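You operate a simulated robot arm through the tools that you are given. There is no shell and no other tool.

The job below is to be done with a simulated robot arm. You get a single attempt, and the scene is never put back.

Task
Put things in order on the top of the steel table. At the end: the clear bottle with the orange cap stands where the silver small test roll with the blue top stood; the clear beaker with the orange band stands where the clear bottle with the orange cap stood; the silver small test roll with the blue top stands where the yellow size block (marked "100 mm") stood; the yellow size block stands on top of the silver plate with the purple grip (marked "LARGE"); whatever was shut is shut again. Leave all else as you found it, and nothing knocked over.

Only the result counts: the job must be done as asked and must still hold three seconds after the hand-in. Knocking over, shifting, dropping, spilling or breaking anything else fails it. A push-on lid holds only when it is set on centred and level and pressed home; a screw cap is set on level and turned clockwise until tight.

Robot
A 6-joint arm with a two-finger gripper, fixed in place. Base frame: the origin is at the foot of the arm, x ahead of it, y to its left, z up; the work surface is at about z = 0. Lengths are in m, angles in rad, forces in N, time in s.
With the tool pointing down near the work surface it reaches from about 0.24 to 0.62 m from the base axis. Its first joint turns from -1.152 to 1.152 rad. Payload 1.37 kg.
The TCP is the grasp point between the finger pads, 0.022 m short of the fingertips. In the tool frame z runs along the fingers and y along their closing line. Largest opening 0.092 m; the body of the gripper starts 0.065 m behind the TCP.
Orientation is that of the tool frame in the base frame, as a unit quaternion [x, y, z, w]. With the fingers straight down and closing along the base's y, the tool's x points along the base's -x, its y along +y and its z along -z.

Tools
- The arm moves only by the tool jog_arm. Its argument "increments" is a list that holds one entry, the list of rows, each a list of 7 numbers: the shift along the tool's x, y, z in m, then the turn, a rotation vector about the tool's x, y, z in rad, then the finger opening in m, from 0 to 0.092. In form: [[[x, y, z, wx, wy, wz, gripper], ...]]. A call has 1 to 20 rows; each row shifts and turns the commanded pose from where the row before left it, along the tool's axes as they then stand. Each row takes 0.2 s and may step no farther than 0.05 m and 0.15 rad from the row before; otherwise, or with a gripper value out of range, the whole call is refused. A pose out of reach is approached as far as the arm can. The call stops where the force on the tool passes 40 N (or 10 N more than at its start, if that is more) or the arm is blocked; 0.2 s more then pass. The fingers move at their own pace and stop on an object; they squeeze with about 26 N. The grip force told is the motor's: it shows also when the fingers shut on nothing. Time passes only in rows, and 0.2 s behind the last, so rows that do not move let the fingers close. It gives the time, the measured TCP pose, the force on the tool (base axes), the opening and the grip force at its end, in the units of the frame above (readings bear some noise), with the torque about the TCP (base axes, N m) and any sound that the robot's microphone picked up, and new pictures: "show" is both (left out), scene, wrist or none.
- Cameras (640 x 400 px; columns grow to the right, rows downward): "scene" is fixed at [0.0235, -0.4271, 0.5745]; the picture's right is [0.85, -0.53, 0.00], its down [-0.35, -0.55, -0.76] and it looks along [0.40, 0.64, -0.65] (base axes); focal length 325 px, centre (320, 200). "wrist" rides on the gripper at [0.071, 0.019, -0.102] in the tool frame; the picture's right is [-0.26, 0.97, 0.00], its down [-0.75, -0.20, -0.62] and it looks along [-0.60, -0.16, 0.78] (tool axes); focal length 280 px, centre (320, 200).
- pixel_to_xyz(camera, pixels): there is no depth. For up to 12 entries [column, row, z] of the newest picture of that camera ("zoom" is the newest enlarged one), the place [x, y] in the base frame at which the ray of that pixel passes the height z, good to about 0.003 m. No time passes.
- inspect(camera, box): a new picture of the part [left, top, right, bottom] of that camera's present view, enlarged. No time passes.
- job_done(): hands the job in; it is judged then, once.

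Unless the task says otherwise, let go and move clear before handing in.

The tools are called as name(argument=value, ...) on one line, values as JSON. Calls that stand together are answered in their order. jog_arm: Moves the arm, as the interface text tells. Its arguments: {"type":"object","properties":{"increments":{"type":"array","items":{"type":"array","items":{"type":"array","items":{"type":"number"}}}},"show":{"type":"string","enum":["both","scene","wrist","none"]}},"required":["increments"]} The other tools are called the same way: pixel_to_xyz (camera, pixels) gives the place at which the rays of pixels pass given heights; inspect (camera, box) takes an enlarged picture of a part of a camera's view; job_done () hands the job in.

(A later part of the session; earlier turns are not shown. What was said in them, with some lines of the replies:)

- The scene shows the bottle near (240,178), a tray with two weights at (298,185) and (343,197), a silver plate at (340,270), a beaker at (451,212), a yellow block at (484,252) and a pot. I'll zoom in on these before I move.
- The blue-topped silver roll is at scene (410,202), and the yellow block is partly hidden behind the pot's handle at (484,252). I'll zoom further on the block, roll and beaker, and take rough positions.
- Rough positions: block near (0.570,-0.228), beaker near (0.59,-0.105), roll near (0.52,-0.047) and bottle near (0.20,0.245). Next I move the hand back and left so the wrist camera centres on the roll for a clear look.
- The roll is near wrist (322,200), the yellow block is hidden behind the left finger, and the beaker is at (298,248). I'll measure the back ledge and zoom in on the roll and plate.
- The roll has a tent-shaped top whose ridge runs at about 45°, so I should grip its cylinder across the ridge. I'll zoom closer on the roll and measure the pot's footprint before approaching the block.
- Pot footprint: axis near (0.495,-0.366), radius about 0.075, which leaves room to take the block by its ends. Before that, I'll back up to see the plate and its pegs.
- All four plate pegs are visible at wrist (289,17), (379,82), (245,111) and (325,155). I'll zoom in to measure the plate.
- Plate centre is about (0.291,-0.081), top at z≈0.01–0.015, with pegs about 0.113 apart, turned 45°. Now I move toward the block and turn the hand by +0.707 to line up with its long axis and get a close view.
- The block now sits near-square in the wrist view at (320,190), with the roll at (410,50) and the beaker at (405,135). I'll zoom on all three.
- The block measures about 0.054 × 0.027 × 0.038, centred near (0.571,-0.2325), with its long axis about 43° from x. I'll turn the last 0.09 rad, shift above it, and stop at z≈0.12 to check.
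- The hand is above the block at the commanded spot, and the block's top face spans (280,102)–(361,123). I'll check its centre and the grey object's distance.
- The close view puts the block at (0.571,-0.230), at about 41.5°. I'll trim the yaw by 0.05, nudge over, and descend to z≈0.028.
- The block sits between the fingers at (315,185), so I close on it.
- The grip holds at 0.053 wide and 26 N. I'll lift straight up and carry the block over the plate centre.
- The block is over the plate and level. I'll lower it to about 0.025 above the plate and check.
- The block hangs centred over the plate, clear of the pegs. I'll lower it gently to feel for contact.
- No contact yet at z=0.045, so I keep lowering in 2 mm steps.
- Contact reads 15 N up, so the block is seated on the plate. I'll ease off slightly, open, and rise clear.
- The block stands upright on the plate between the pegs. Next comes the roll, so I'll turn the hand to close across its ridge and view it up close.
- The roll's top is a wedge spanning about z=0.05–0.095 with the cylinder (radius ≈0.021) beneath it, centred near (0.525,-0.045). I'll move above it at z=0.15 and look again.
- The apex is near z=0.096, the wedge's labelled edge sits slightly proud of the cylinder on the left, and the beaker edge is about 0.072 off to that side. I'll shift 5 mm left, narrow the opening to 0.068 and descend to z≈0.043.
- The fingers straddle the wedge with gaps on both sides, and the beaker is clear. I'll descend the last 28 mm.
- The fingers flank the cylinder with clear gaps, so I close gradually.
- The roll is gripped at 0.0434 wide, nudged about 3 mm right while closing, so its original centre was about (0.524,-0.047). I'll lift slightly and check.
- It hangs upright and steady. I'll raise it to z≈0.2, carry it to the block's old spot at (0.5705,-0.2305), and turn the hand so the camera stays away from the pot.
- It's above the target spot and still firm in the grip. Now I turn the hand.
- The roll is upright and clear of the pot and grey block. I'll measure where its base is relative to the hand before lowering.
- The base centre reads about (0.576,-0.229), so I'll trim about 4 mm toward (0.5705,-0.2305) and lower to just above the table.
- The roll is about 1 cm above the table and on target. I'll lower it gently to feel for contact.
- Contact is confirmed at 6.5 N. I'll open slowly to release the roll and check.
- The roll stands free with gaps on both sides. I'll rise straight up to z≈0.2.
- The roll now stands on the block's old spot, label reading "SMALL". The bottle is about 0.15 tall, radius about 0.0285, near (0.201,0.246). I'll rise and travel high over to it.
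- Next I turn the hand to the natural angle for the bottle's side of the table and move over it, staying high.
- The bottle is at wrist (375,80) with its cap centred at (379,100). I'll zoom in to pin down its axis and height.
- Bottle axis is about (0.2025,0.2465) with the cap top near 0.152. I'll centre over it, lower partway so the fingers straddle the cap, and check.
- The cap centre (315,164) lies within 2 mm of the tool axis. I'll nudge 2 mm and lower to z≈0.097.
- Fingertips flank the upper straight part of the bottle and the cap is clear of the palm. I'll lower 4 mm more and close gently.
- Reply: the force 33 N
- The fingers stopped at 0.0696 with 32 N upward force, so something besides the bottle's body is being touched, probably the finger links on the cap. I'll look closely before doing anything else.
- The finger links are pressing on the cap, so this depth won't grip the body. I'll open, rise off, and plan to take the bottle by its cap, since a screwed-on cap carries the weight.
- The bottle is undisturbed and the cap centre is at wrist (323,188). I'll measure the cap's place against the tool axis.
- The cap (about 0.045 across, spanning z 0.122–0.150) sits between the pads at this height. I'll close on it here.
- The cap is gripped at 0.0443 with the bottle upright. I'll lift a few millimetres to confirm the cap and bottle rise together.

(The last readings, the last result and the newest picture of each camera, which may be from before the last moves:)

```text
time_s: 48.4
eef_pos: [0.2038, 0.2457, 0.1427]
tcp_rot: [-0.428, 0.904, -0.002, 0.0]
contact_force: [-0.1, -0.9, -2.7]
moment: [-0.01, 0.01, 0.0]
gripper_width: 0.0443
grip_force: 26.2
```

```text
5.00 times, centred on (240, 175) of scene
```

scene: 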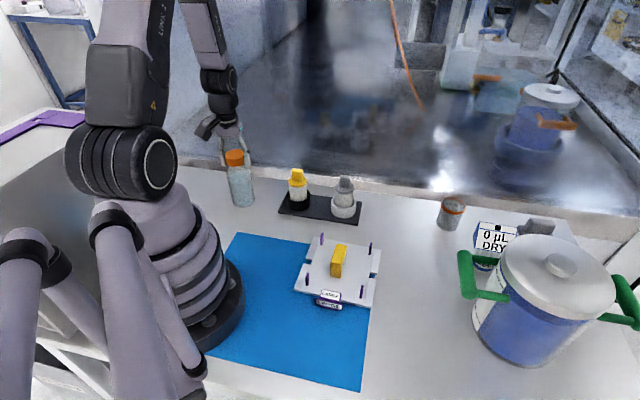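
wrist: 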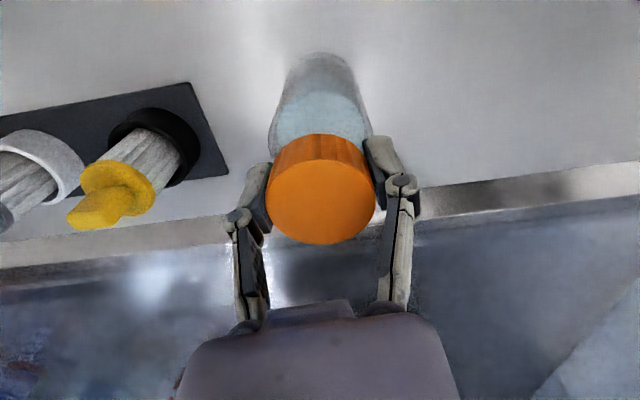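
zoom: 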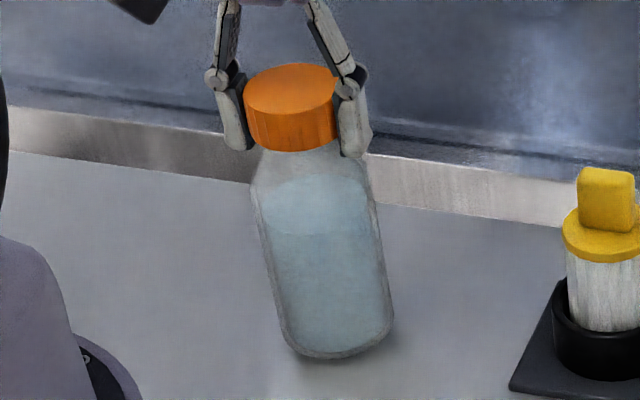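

The bottle comes up with its cap, weighing about 2.7 N. I'll raise it high and carry it over toward the roll's old spot.

jog_arm(increments=[[[0, 0, -0.02, 0, 0, 0, 0.03], [0, 0, -0.04, 0, 0, 0, 0.03], [0, 0, -0.045, 0, 0, 0, 0.03], [0, 0, -0.045, 0, 0, 0, 0.03], [0.0012, -0.02, 0, 0, 0, 0, 0.03], [0.0023, -0.0433, 0, 0, 0, 0, 0.03], [0.0023, -0.0433, 0, 0, 0, 0, 0.03], [0.0023, -0.0433, 0, 0, 0, 0, 0.03], [0.0023, -0.0433, 0, 0, 0, 0, 0.03], [0.0023, -0.0433, 0, 0, 0, 0, 0.03], [0.0023, -0.0433, 0, 0, 0, 0, 0.03], [0.0023, -0.0433, 0, 0, 0, 0, 0.03], [0.0023, -0.0433, 0, 0, 0, 0, 0.03], [0.0023, -0.0433, 0, 0, 0, 0, 0.03], [0.0012, -0.0235, 0, 0, 0, 0, 0.03]]])

```text
time_s: 51.6
eef_pos: [0.5263, -0.0486, 0.2942]
tcp_rot: [-0.428, 0.904, 0.0, 0.0]
contact_force: [-0.2, 0.0, -2.4]
moment: [-0.03, -0.01, 0.01]
gripper_width: 0.0439
grip_force: 25.8
```

scene: 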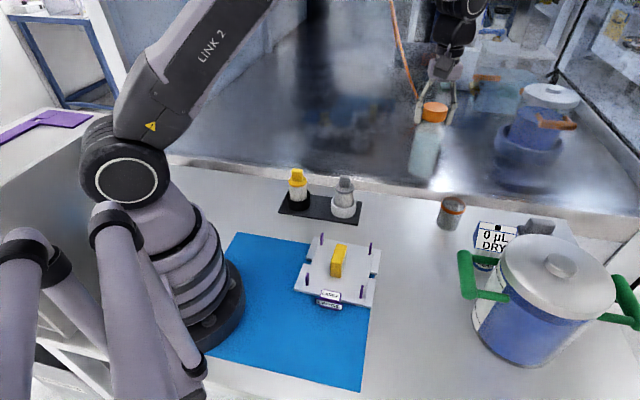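
wrist: 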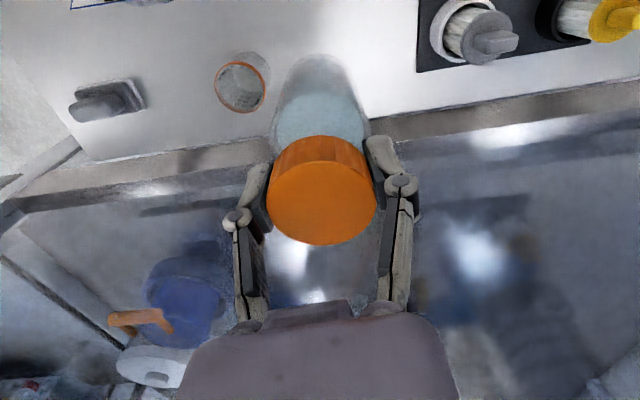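

The bottle is above the target, and at this grip height the fingers stay above the beaker. I'll lower it to about 2.5 cm above the table.

jog_arm(increments=[[[0, 0.0025, 0.04, 0, 0, 0, 0.03], [0, 0, 0.045, 0, 0, 0, 0.03], [0, 0, 0.03, 0, 0, 0, 0.03], [0, 0, 0.015, 0, 0, 0, 0.03], [0, 0, 0, 0, 0, 0, 0.03]]])

inspect(camera="scene", box=[370, 120, 490, 240])

```text
time_s: 52.8
eef_pos: [0.5227, -0.0451, 0.1635]
tcp_rot: [-0.429, 0.904, -0.002, 0.0]
contact_force: [0.8, 0.5, -2.4]
moment: [0.01, 0.0, 0.03]
gripper_width: 0.0439
grip_force: 25.5
```

scene: 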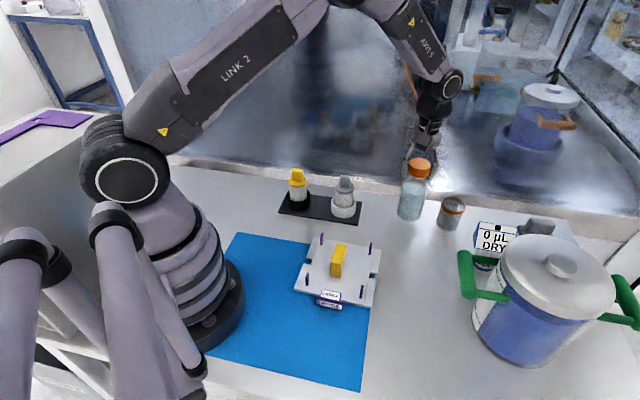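
wrist: 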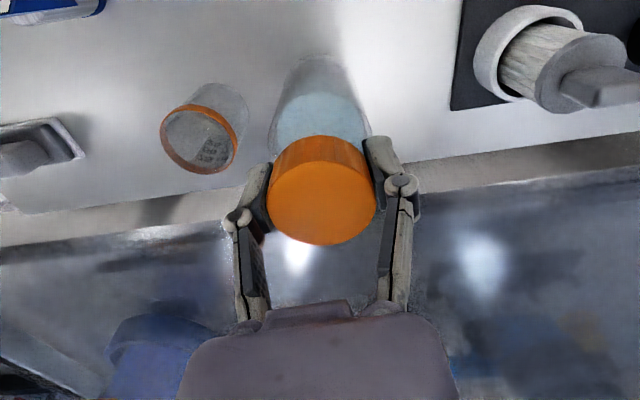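

```text
3.33 times, centred on (430, 180) of scene
```

zoom: 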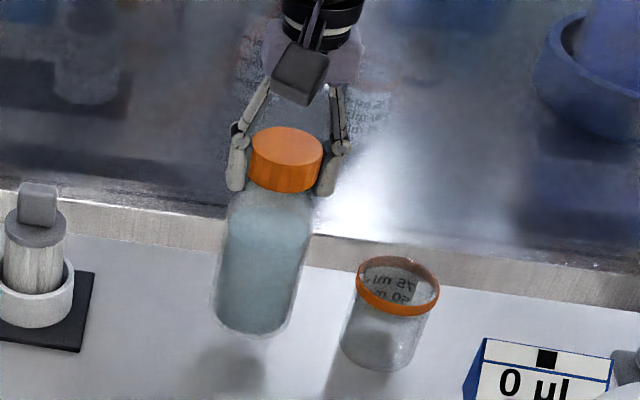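

Placement looks right, with a clear gap to the beaker. I'll lower the rest and feel for the table.

jog_arm(increments=[[[0, 0, 0.01, 0, 0, 0, 0.03], [0, 0, 0.008, 0, 0, 0, 0.03], [0, 0, 0.003, 0, 0, 0, 0.03], [0, 0, 0, 0, 0, 0, 0.03]]], show="none")

```text
time_s: 53.8
eef_pos: [0.5226, -0.0445, 0.1421]
tcp_rot: [-0.428, 0.904, 0.0, 0.0]
contact_force: [0.2, -0.1, -3.0]
moment: [0.0, 0.0, 0.03]
gripper_width: 0.0443
grip_force: 26.0
```

jog_arm(increments=[[[0.001, -0.0025, 0.002, 0, 0, 0, 0.03], [0, 0, 0.001, 0, 0, 0, 0.03], [0, 0, 0, 0, 0, 0, 0.03]]], show="none")

```text
time_s: 54.6
eef_pos: [0.5233, -0.0469, 0.1394]
tcp_rot: [-0.428, 0.904, -0.001, 0.001]
contact_force: [0.3, -0.6, -1.7]
moment: [0.0, 0.05, 0.0]
gripper_width: 0.0436
grip_force: 26.2
```

jog_arm(increments=[[[0, 0, 0.001, 0, 0, 0, 0.03], [0, 0, 0, 0, 0, 0, 0.03]]], show="none")

```text
time_s: 55.2
eef_pos: [0.5248, -0.0469, 0.1386]
tcp_rot: [-0.428, 0.904, -0.001, 0.001]
contact_force: [0.3, -0.8, 0.6]
moment: [-0.06, 0.02, 0.01]
gripper_width: 0.0439
grip_force: 25.6
```

jog_arm(increments=[[[0, 0, 0.0007, 0, 0, 0, 0.03], [0, 0, 0, 0, 0, 0, 0.03]]], show="scene")

```text
time_s: 55.8
eef_pos: [0.5242, -0.047, 0.1388]
tcp_rot: [-0.428, 0.904, -0.001, 0.001]
contact_force: [-0.3, 0.0, 2.9]
moment: [0.09, 0.06, -0.01]
gripper_width: 0.044
grip_force: 25.9
```

scene: 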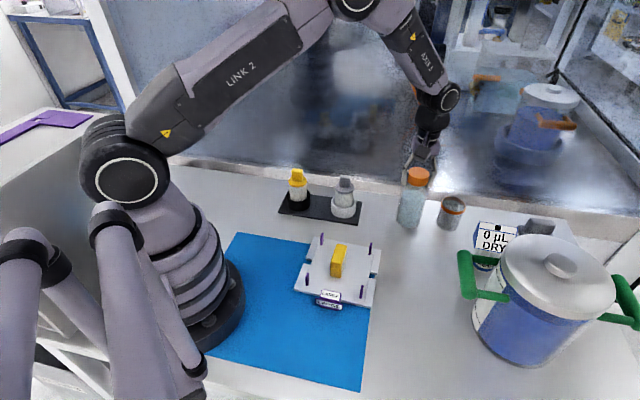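

The bottle is on the table (+2.9 N, against −2.7 N when hanging). I'll open slowly and rise clear.

jog_arm(increments=[[[0, 0, 0, 0, 0, 0, 0.048], [0, 0, 0, 0, 0, 0, 0.056], [0, 0, 0, 0, 0, 0, 0.07], [0, 0, 0, 0, 0, 0, 0.085], [0, 0, 0, 0, 0, 0, 0.085], [0, 0, -0.02, 0, 0, 0, 0.085], [0, 0, -0.04, 0, 0, 0, 0.085]]])

inspect(camera="scene", box=[370, 120, 490, 240])

inspect(camera="wrist", box=[130, 30, 430, 250])

```text
time_s: 57.4
eef_pos: [0.5246, -0.0465, 0.1993]
tcp_rot: [-0.429, 0.903, 0.0, 0.001]
contact_force: [0.5, -0.2, 0.0]
moment: [-0.02, 0.0, -0.01]
gripper_width: 0.085
grip_force: 0.1
```

scene: 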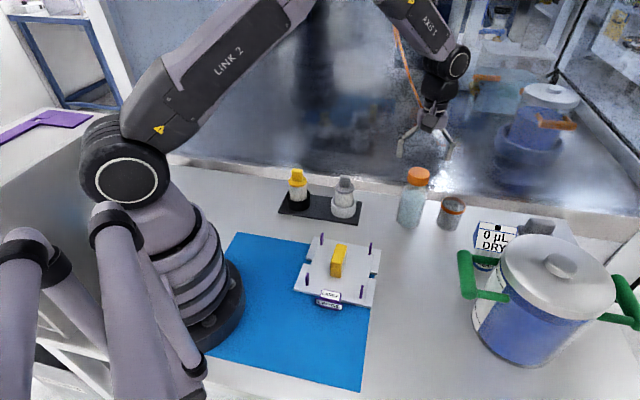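
wrist: 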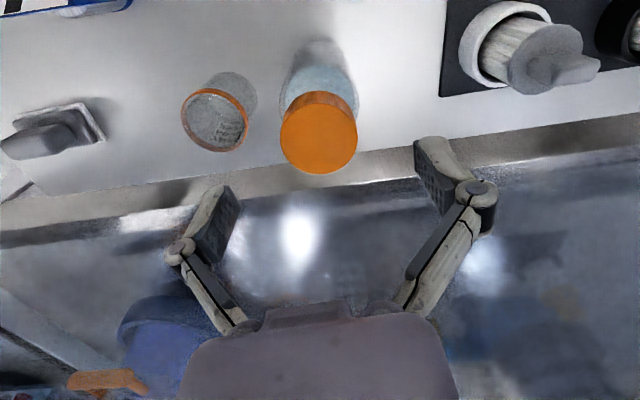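

```text
3.33 times, centred on (430, 180) of scene
```

zoom: 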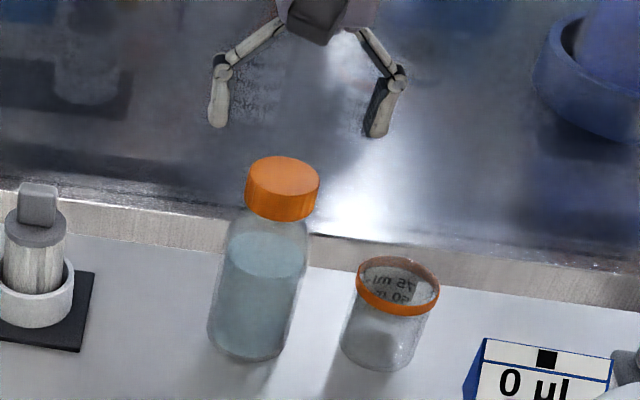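

```text
1.82 times, centred on (280, 140) of wrist
```

zoom: 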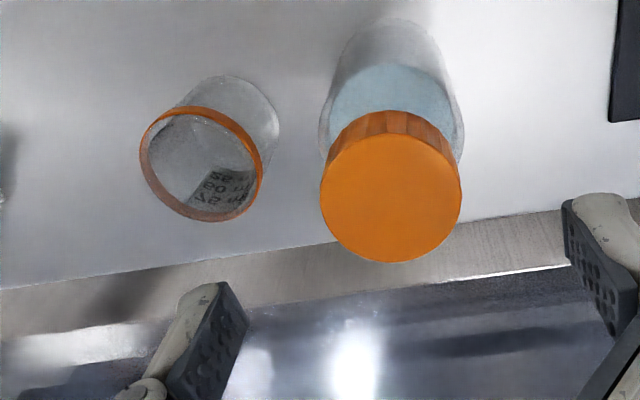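

The bottle stands upright and capped at the roll's old spot. Now I'll measure the beaker precisely before taking it.

pixel_to_xyz(camera="scene", pixels=[[446.5, 231, 0], [436, 223.5, 0], [459.4, 225, 0], [453.4, 205.8, 0.06], [453.4, 205.8, 0.065], [453.4, 205.8, 0.07], [440.8, 206.4, 0.065], [466, 207, 0.065]])

pixel_to_xyz(camera="wrist", pixels=[[226, 71, 0], [257, 99, 0], [215, 121, 0.06], [215, 121, 0.065], [215, 121, 0.07], [181, 121, 0.065], [249, 121, 0.065], [318, 133, 0.15], [318, 39, 0]])

inspect(camera="wrist", box=[170, 50, 280, 170])

inspect(camera="scene", box=[425, 185, 485, 240])

```text
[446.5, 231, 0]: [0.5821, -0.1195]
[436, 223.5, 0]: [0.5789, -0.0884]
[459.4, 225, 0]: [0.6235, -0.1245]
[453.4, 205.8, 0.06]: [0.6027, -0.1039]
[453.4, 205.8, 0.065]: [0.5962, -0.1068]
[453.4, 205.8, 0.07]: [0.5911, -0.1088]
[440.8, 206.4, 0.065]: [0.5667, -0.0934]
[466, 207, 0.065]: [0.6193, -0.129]
```

```text
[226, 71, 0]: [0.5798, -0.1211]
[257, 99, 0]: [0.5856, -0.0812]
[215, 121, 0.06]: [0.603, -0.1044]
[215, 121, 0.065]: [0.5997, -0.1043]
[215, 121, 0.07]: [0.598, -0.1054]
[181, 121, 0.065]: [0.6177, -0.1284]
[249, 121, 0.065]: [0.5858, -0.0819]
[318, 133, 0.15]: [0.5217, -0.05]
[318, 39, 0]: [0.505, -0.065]
```

```text
3.33 times, centred on (225, 110) of wrist
```

zoom: 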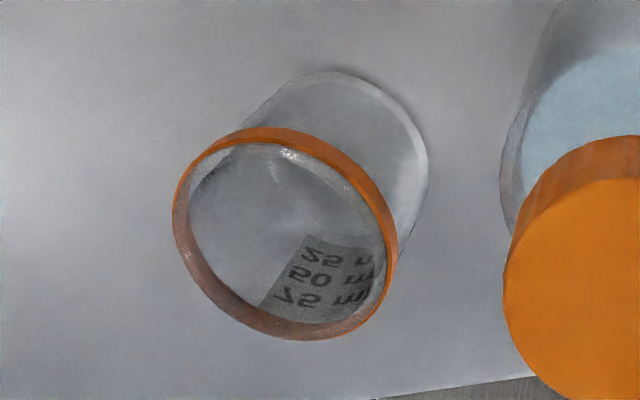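

```text
7.27 times, centred on (455, 212) of scene
```

zoom: 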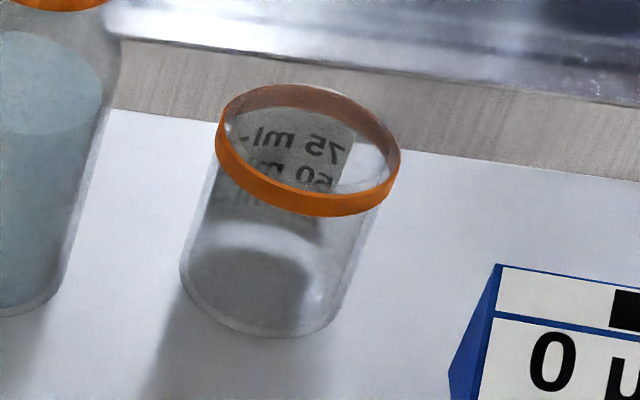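

The beaker is centred near (0.599,-0.105), about 0.057 across and 0.065 tall, with a 0.038 gap to the bottle. I'll yaw to −0.42 so the fingers and camera clear the bottle, then move above the beaker.

jog_arm(increments=[[[0, 0, -0.02, 0, 0, 0.117, 0.085], [0, 0, 0, 0, 0, 0.117, 0.085], [0, 0, 0, 0, 0, 0.117, 0.085], [0, 0, 0, 0, 0, 0.116, 0.085], [-0.022, -0.0419, 0, 0, 0, 0, 0.08], [-0.022, -0.0419, 0, 0, 0, 0, 0.08], [0, 0, 0.04, 0, 0, 0, 0.08], [0, 0, 0.04, 0, 0, 0, 0.08], [0, 0, 0, 0, 0, 0, 0.08]]])

inspect(camera="scene", box=[380, 110, 520, 240])

inspect(camera="wrist", box=[180, 30, 480, 250])

```text
time_s: 59.4
eef_pos: [0.5965, -0.1049, 0.1389]
tcp_rot: [-0.208, 0.978, 0.001, 0.001]
contact_force: [-0.6, 0.3, -0.1]
moment: [0.03, 0.01, 0.01]
gripper_width: 0.0802
grip_force: 0.0
```

scene: 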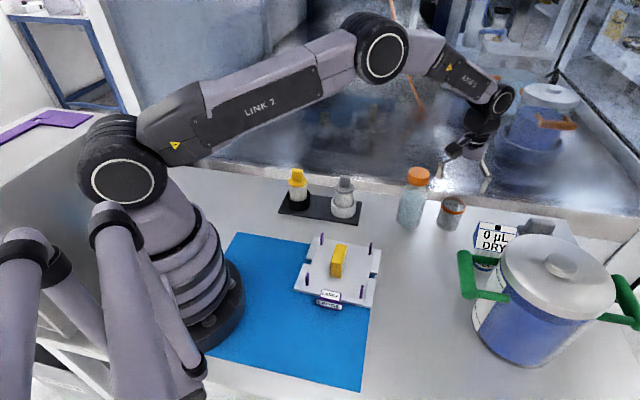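
wrist: 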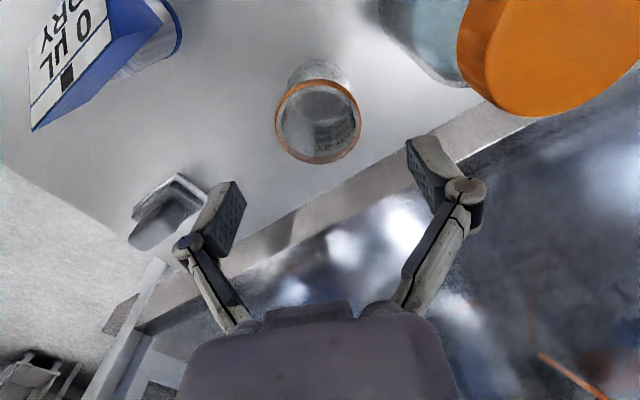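

```text
3.08 times, centred on (450, 175) of scene
```

zoom: 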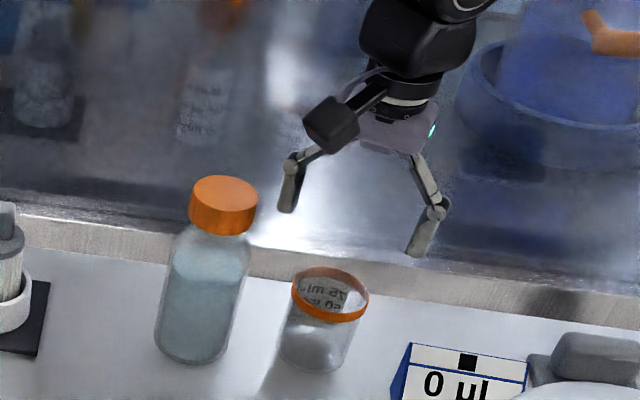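

```text
1.82 times, centred on (330, 140) of wrist
```

zoom: 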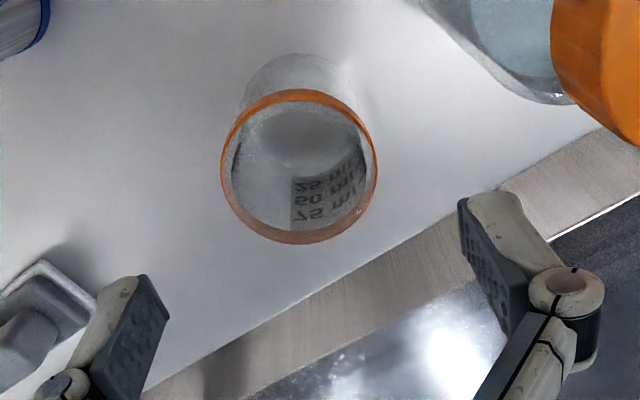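

The rim centre at (319,122) lies right on the tool axis. I'll descend in two stages, first straddling the rim.

jog_arm(increments=[[[0, 0, 0.03, 0, 0, 0, 0.078], [0, 0, 0.025, 0, 0, 0, 0.078], [0, 0, 0.015, 0, 0, 0, 0.078], [0, 0, 0, 0, 0, 0, 0.078]]])

inspect(camera="scene", box=[380, 130, 500, 240])

```text
time_s: 60.4
eef_pos: [0.5986, -0.1049, 0.0673]
tcp_rot: [-0.207, 0.978, 0.0, 0.001]
contact_force: [-0.6, 0.8, 0.1]
moment: [0.01, -0.01, -0.01]
gripper_width: 0.0782
grip_force: 0.1
```

scene: 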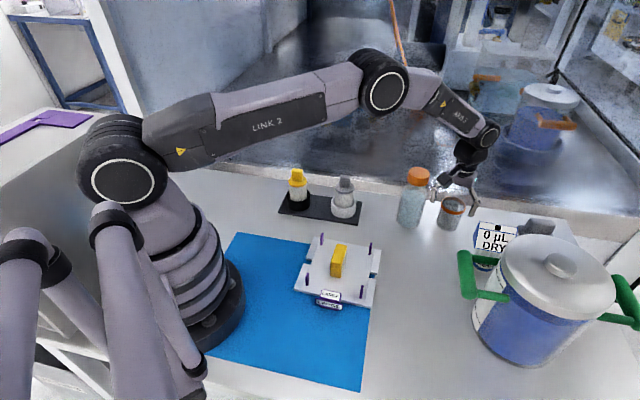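
wrist: 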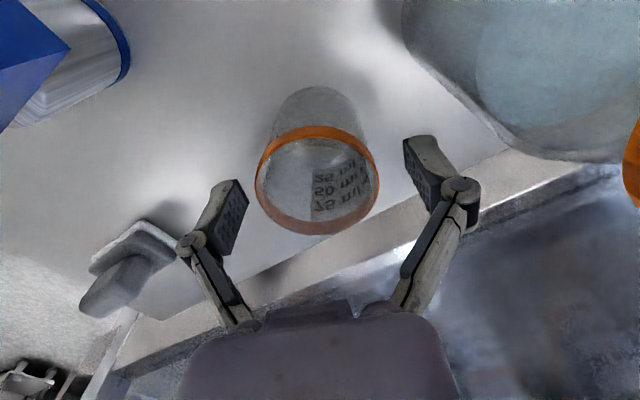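

```text
3.64 times, centred on (440, 185) of scene
```

zoom: 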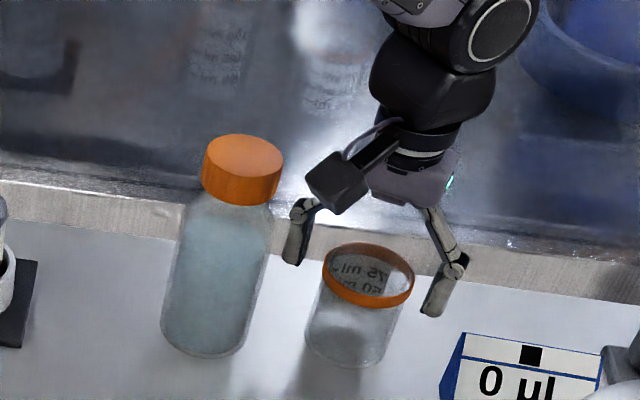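

The beaker is centred between the fingers and the bottle is clear. I'll go down to z≈0.041 and close gently.

jog_arm(increments=[[[0, 0, 0.014, 0, 0, 0, 0.078], [0, 0, 0.012, 0, 0, 0, 0.078], [0, 0, 0, 0, 0, 0, 0.07], [0, 0, 0, 0, 0, 0, 0.064], [0, 0, 0, 0, 0, 0, 0.058], [0, 0, 0, 0, 0, 0, 0.052], [0, 0, 0, 0, 0, 0, 0.045], [0, 0, 0, 0, 0, 0, 0.045]]])

inspect(camera="scene", box=[380, 130, 500, 240])

```text
time_s: 62.2
eef_pos: [0.5987, -0.1065, 0.041]
tcp_rot: [-0.209, 0.978, 0.0, 0.001]
contact_force: [-1.2, -0.1, 0.9]
moment: [0.0, 0.02, 0.04]
gripper_width: 0.0527
grip_force: 26.1
```

scene: 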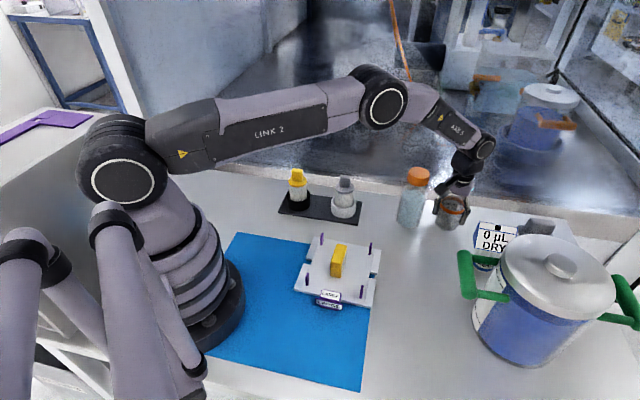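
wrist: 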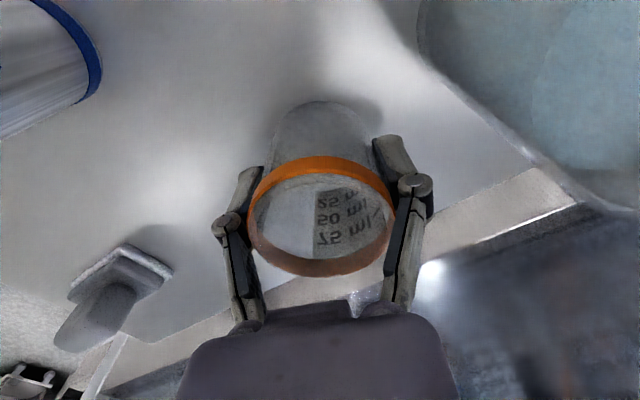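

```text
3.64 times, centred on (440, 185) of scene
```

zoom: 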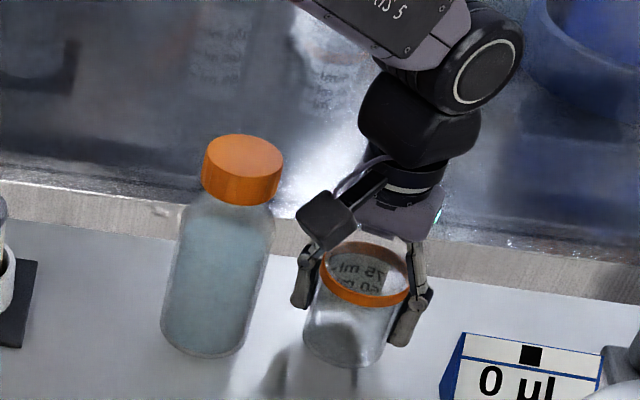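

The beaker is gripped at 0.0527 with no stray force. I'll lift it straight up, slowly at first, clear of the bottle.

jog_arm(increments=[[[0, 0, -0.008, 0, 0, 0, 0.045], [0, 0, -0.015, 0, 0, 0, 0.045], [0, 0, -0.025, 0, 0, 0, 0.045], [0, 0, -0.04, 0, 0, 0, 0.045], [0, 0, -0.045, 0, 0, 0, 0.045], [0, 0, -0.045, 0, 0, 0, 0.045], [0, 0, -0.04, 0, 0, 0, 0.045], [0, 0, 0, 0, 0, 0, 0.045]]])

inspect(camera="scene", box=[380, 90, 520, 240])

```text
time_s: 64.0
eef_pos: [0.5977, -0.1057, 0.2582]
tcp_rot: [-0.209, 0.978, 0.0, 0.001]
contact_force: [-0.1, -0.6, -0.4]
moment: [-0.01, -0.01, 0.02]
gripper_width: 0.053
grip_force: 26.4
```

scene: 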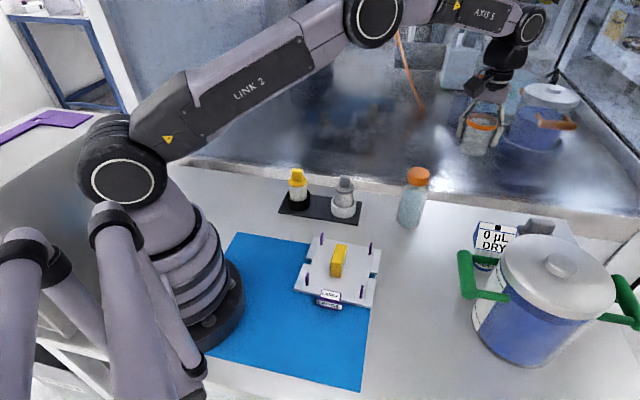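
wrist: 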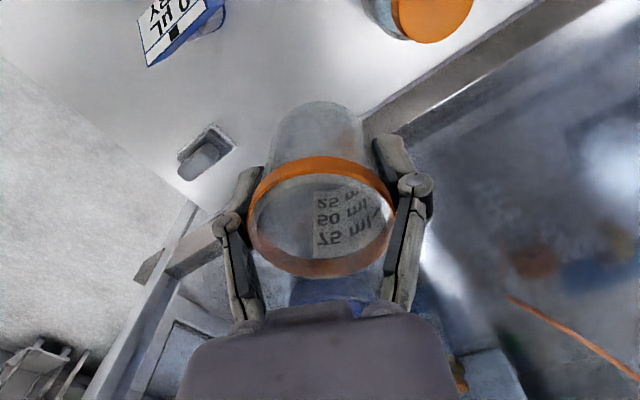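

```text
2.67 times, centred on (450, 165) of scene
```

zoom: 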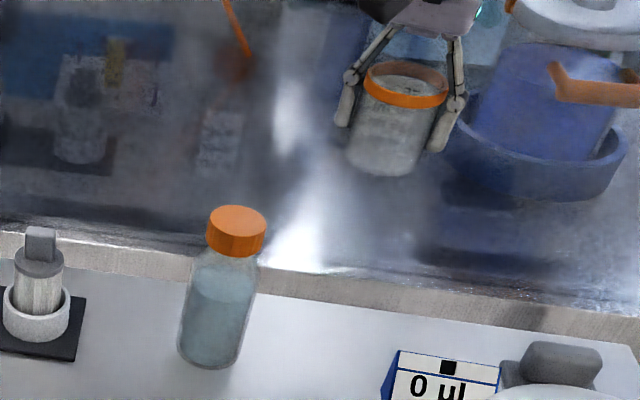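

The beaker hangs level and the bottle is untouched. I'll carry it to the bottle's old spot at (0.2035,0.2455), then turn to the hand angle that worked there.

jog_arm(increments=[[[0.009, 0.0201, 0, 0, 0, 0, 0.045], [0.018, 0.0401, 0, 0, 0, 0, 0.045], [0.018, 0.0401, 0, 0, 0, 0, 0.045], [0.018, 0.0401, 0, 0, 0, 0, 0.045], [0.018, 0.0401, 0, 0, 0, 0, 0.045], [0.018, 0.0401, 0, 0, 0, 0, 0.045], [0.018, 0.0401, 0, 0, 0, 0, 0.045], [0.018, 0.0401, 0, 0, 0, 0, 0.045], [0.018, 0.0401, 0, 0, 0, 0, 0.045], [0.018, 0.0401, 0, 0, 0, 0, 0.045], [0.018, 0.0401, 0, 0, 0, 0, 0.045], [0.018, 0.0401, 0, 0, 0, 0, 0.045], [0.009, 0.0204, 0, 0, 0, 0, 0.045], [0, 0, 0, 0, 0, -0.115, 0.045], [0, 0, 0, 0, 0, -0.115, 0.045], [0, 0, 0, 0, 0, -0.115, 0.045], [0, 0, 0, 0, 0, -0.115, 0.045], [0, 0, 0, 0, 0, 0, 0.045]]])

```text
time_s: 67.8
eef_pos: [0.2067, 0.2466, 0.2597]
tcp_rot: [-0.425, 0.905, -0.001, 0.0]
contact_force: [0.0, 0.5, -0.6]
moment: [0.0, 0.01, 0.04]
gripper_width: 0.053
grip_force: 26.0
```

scene: 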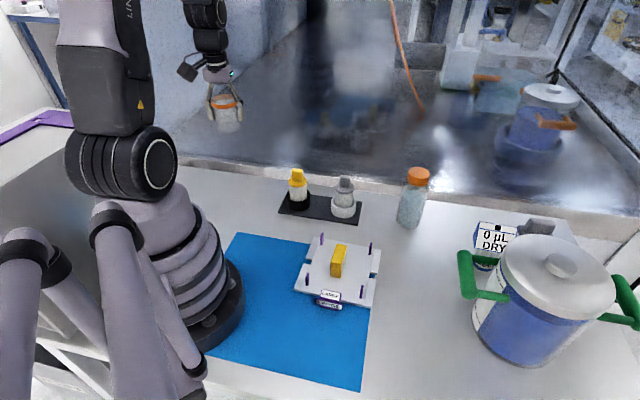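
wrist: 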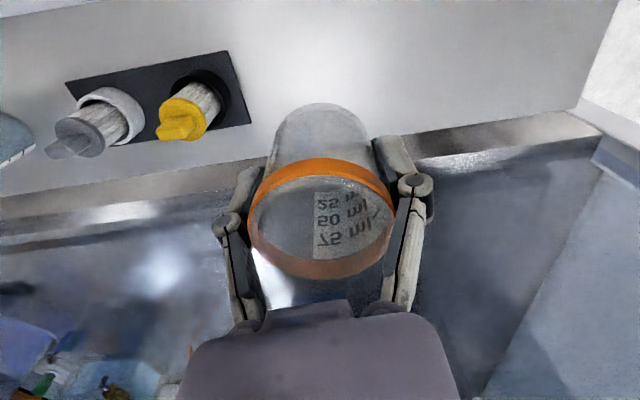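

The beaker is centred in the grip above the target. I'll trim 3 mm and lower to just above the table.

jog_arm(increments=[[[0.0027, 0.0017, 0.03, 0, 0, 0, 0.045], [0, 0, 0.045, 0, 0, 0, 0.045], [0, 0, 0.045, 0, 0, 0, 0.045], [0, 0, 0.04, 0, 0, 0, 0.045], [0, 0, 0.03, 0, 0, 0, 0.045], [0, 0, 0.015, 0, 0, 0, 0.045], [0, 0, 0, 0, 0, 0, 0.045]]])

inspect(camera="scene", box=[190, 110, 310, 230])

```text
time_s: 69.4
eef_pos: [0.2024, 0.2454, 0.0544]
tcp_rot: [-0.426, 0.905, -0.001, 0.002]
contact_force: [-0.3, 0.8, -0.6]
moment: [-0.01, 0.01, 0.05]
gripper_width: 0.0528
grip_force: 25.7
```

scene: 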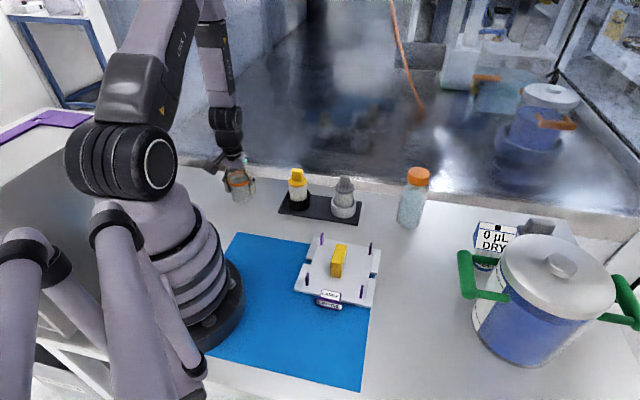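
wrist: 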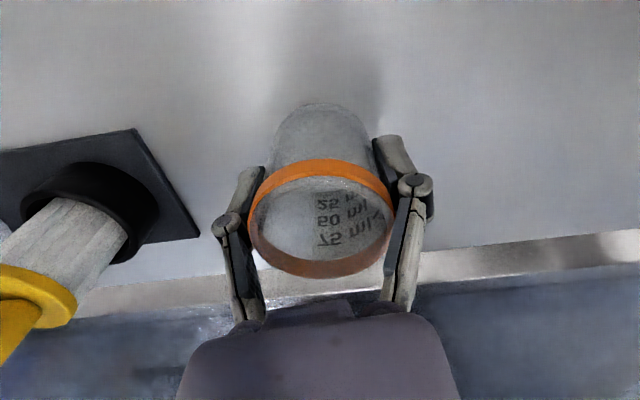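

```text
3.33 times, centred on (250, 170) of scene
```

zoom: 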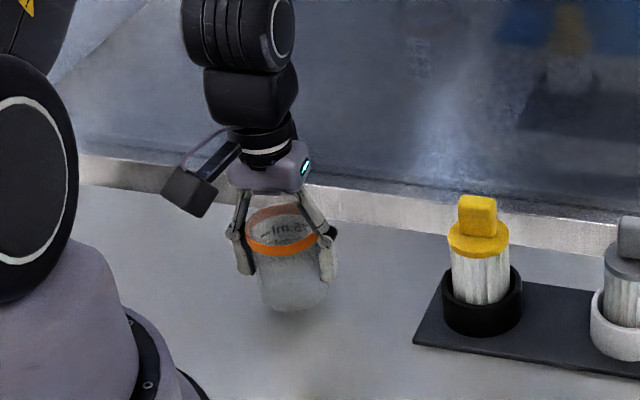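

It's about 1.3 cm above the table, clear of the tray. I'll lower gently to contact.

jog_arm(increments=[[[0, 0, 0.006, 0, 0, 0, 0.045], [0, 0, 0.004, 0, 0, 0, 0.045], [0, 0, 0.002, 0, 0, 0, 0.045], [0, 0, 0, 0, 0, 0, 0.045]]], show="none")

```text
time_s: 70.4
eef_pos: [0.2036, 0.2461, 0.0427]
tcp_rot: [-0.425, 0.905, 0.0, 0.0]
contact_force: [-0.3, 0.1, 0.1]
moment: [-0.02, 0.02, 0.01]
gripper_width: 0.053
grip_force: 26.0
```

jog_arm(increments=[[[0, 0, 0.001, 0, 0, 0, 0.045], [0, 0, 0, 0, 0, 0, 0.045]]], show="none")

```text
time_s: 71.0
eef_pos: [0.204, 0.2457, 0.0415]
tcp_rot: [-0.425, 0.905, -0.001, 0.001]
contact_force: [0.7, -1.3, 7.4]
moment: [-0.01, -0.05, 0.0]
gripper_width: 0.053
grip_force: 26.1
```

Contact reads 7.4 N, so the beaker is on the table. I'll ease off, open slowly, and check before rising.

jog_arm(increments=[[[0, 0, -0.0005, 0, 0, 0, 0.054], [0, 0, 0, 0, 0, 0, 0.06], [0, 0, 0, 0, 0, 0, 0.07], [0, 0, 0, 0, 0, 0, 0.078], [0, 0, 0, 0, 0, 0, 0.078]]])

```text
time_s: 72.2
eef_pos: [0.2026, 0.2462, 0.0416]
tcp_rot: [-0.425, 0.905, -0.001, 0.002]
contact_force: [-0.2, -0.5, 0.4]
moment: [-0.02, 0.01, 0.0]
gripper_width: 0.0779
grip_force: 0.0
```

scene: 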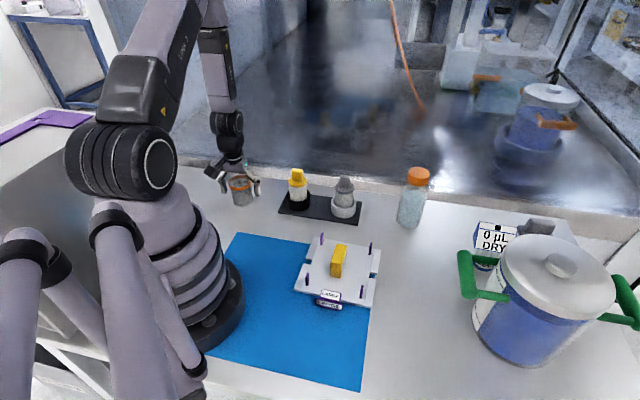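
wrist: 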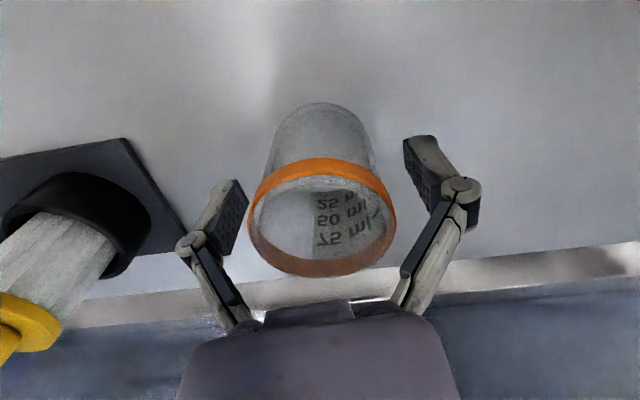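

The beaker stands free with both fingers clear. I'll rise straight up and check the whole scene.

jog_arm(increments=[[[0, 0, -0.015, 0, 0, 0, 0.078], [0, 0, -0.03, 0, 0, 0, 0.078], [0, 0, -0.045, 0, 0, 0, 0.078], [0, 0, -0.045, 0, 0, 0, 0.078], [0, 0, -0.045, 0, 0, 0, 0.078], [0, 0, -0.03, 0, 0, 0, 0.078], [0, 0, 0, 0, 0, 0, 0.078]]])

inspect(camera="scene", box=[200, 140, 400, 320])

inspect(camera="scene", box=[380, 150, 640, 370])

pixel_to_xyz(camera="scene", pixels=[[242, 204, 0], [408, 228, 0]])

```text
time_s: 73.8
eef_pos: [0.2019, 0.2457, 0.2524]
tcp_rot: [-0.425, 0.905, 0.0, 0.001]
contact_force: [0.2, -0.2, -0.1]
moment: [0.02, 0.0, -0.01]
gripper_width: 0.078
grip_force: 0.1
```

scene: 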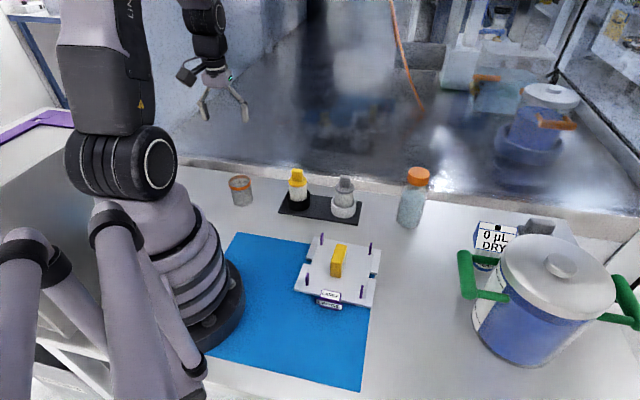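
wrist: 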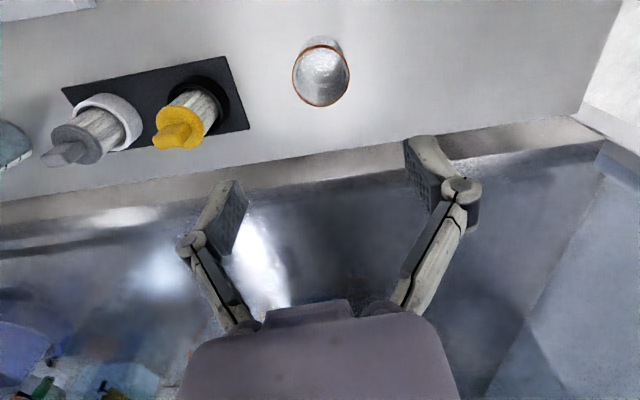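

```text
2.22 times, centred on (300, 230) of scene
```

zoom: 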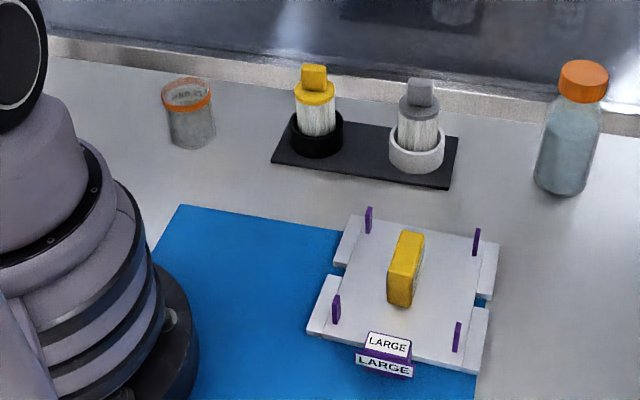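

```text
1.82 times, centred on (510, 260) of scene
```

zoom: 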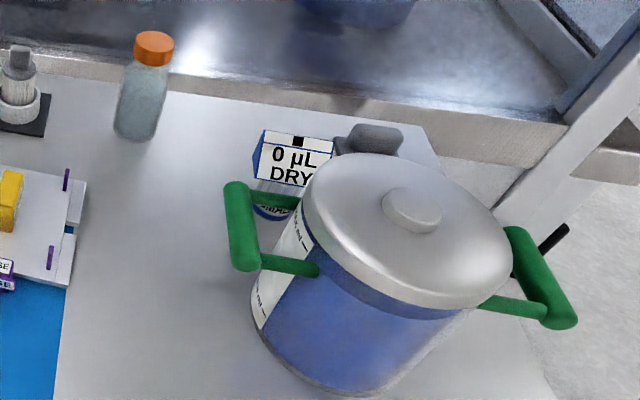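

```text
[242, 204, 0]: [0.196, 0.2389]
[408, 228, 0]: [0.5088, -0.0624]
```

The final pictures agree with the task:
- **Beaker:** at the bottle's old spot, scene (241,190).
- **Bottle:** capped and upright at the roll's old spot, (412,198).
- **Roll:** on the block's old spot, behind the pot handle, (490,245).
- **Block:** standing on the LARGE plate, (338,260).

The tray, pot and plate look unchanged and the hand is clear, so I hand in.

job_done()

```text
The job is handed in.
```

I moved all four items to where you asked and handed the job in. In the final pictures everything was upright and the tray, pot and plate looked undisturbed. No verdict has come back yet.

| Item | Where it stands now | Position (x, y in m) |
|---|---|---|
| Clear bottle, orange cap | Where the silver roll stood | about (0.524, -0.047) |
| Clear beaker, orange band | Where the bottle stood | about (0.203, 0.246) |
| Silver roll, blue top | Where the yellow block stood | about (0.570, -0.231) |
| Yellow block, "100 mm" | On top of the "LARGE" plate, between its pegs | about (0.292, -0.080) |

- **Bottle:** on the first try at gripping its body, the finger links pressed on the cap with about 32 N. I let go and carried it by the cap instead. The cap lifted with the bottle and I did not turn it, so it should still be shut.
- **Roll:** it slid about 3 mm as the fingers closed, so I estimated where it first stood before setting the bottle there. Its label now faces a different way, because I turned the hand to keep clear of the pot.
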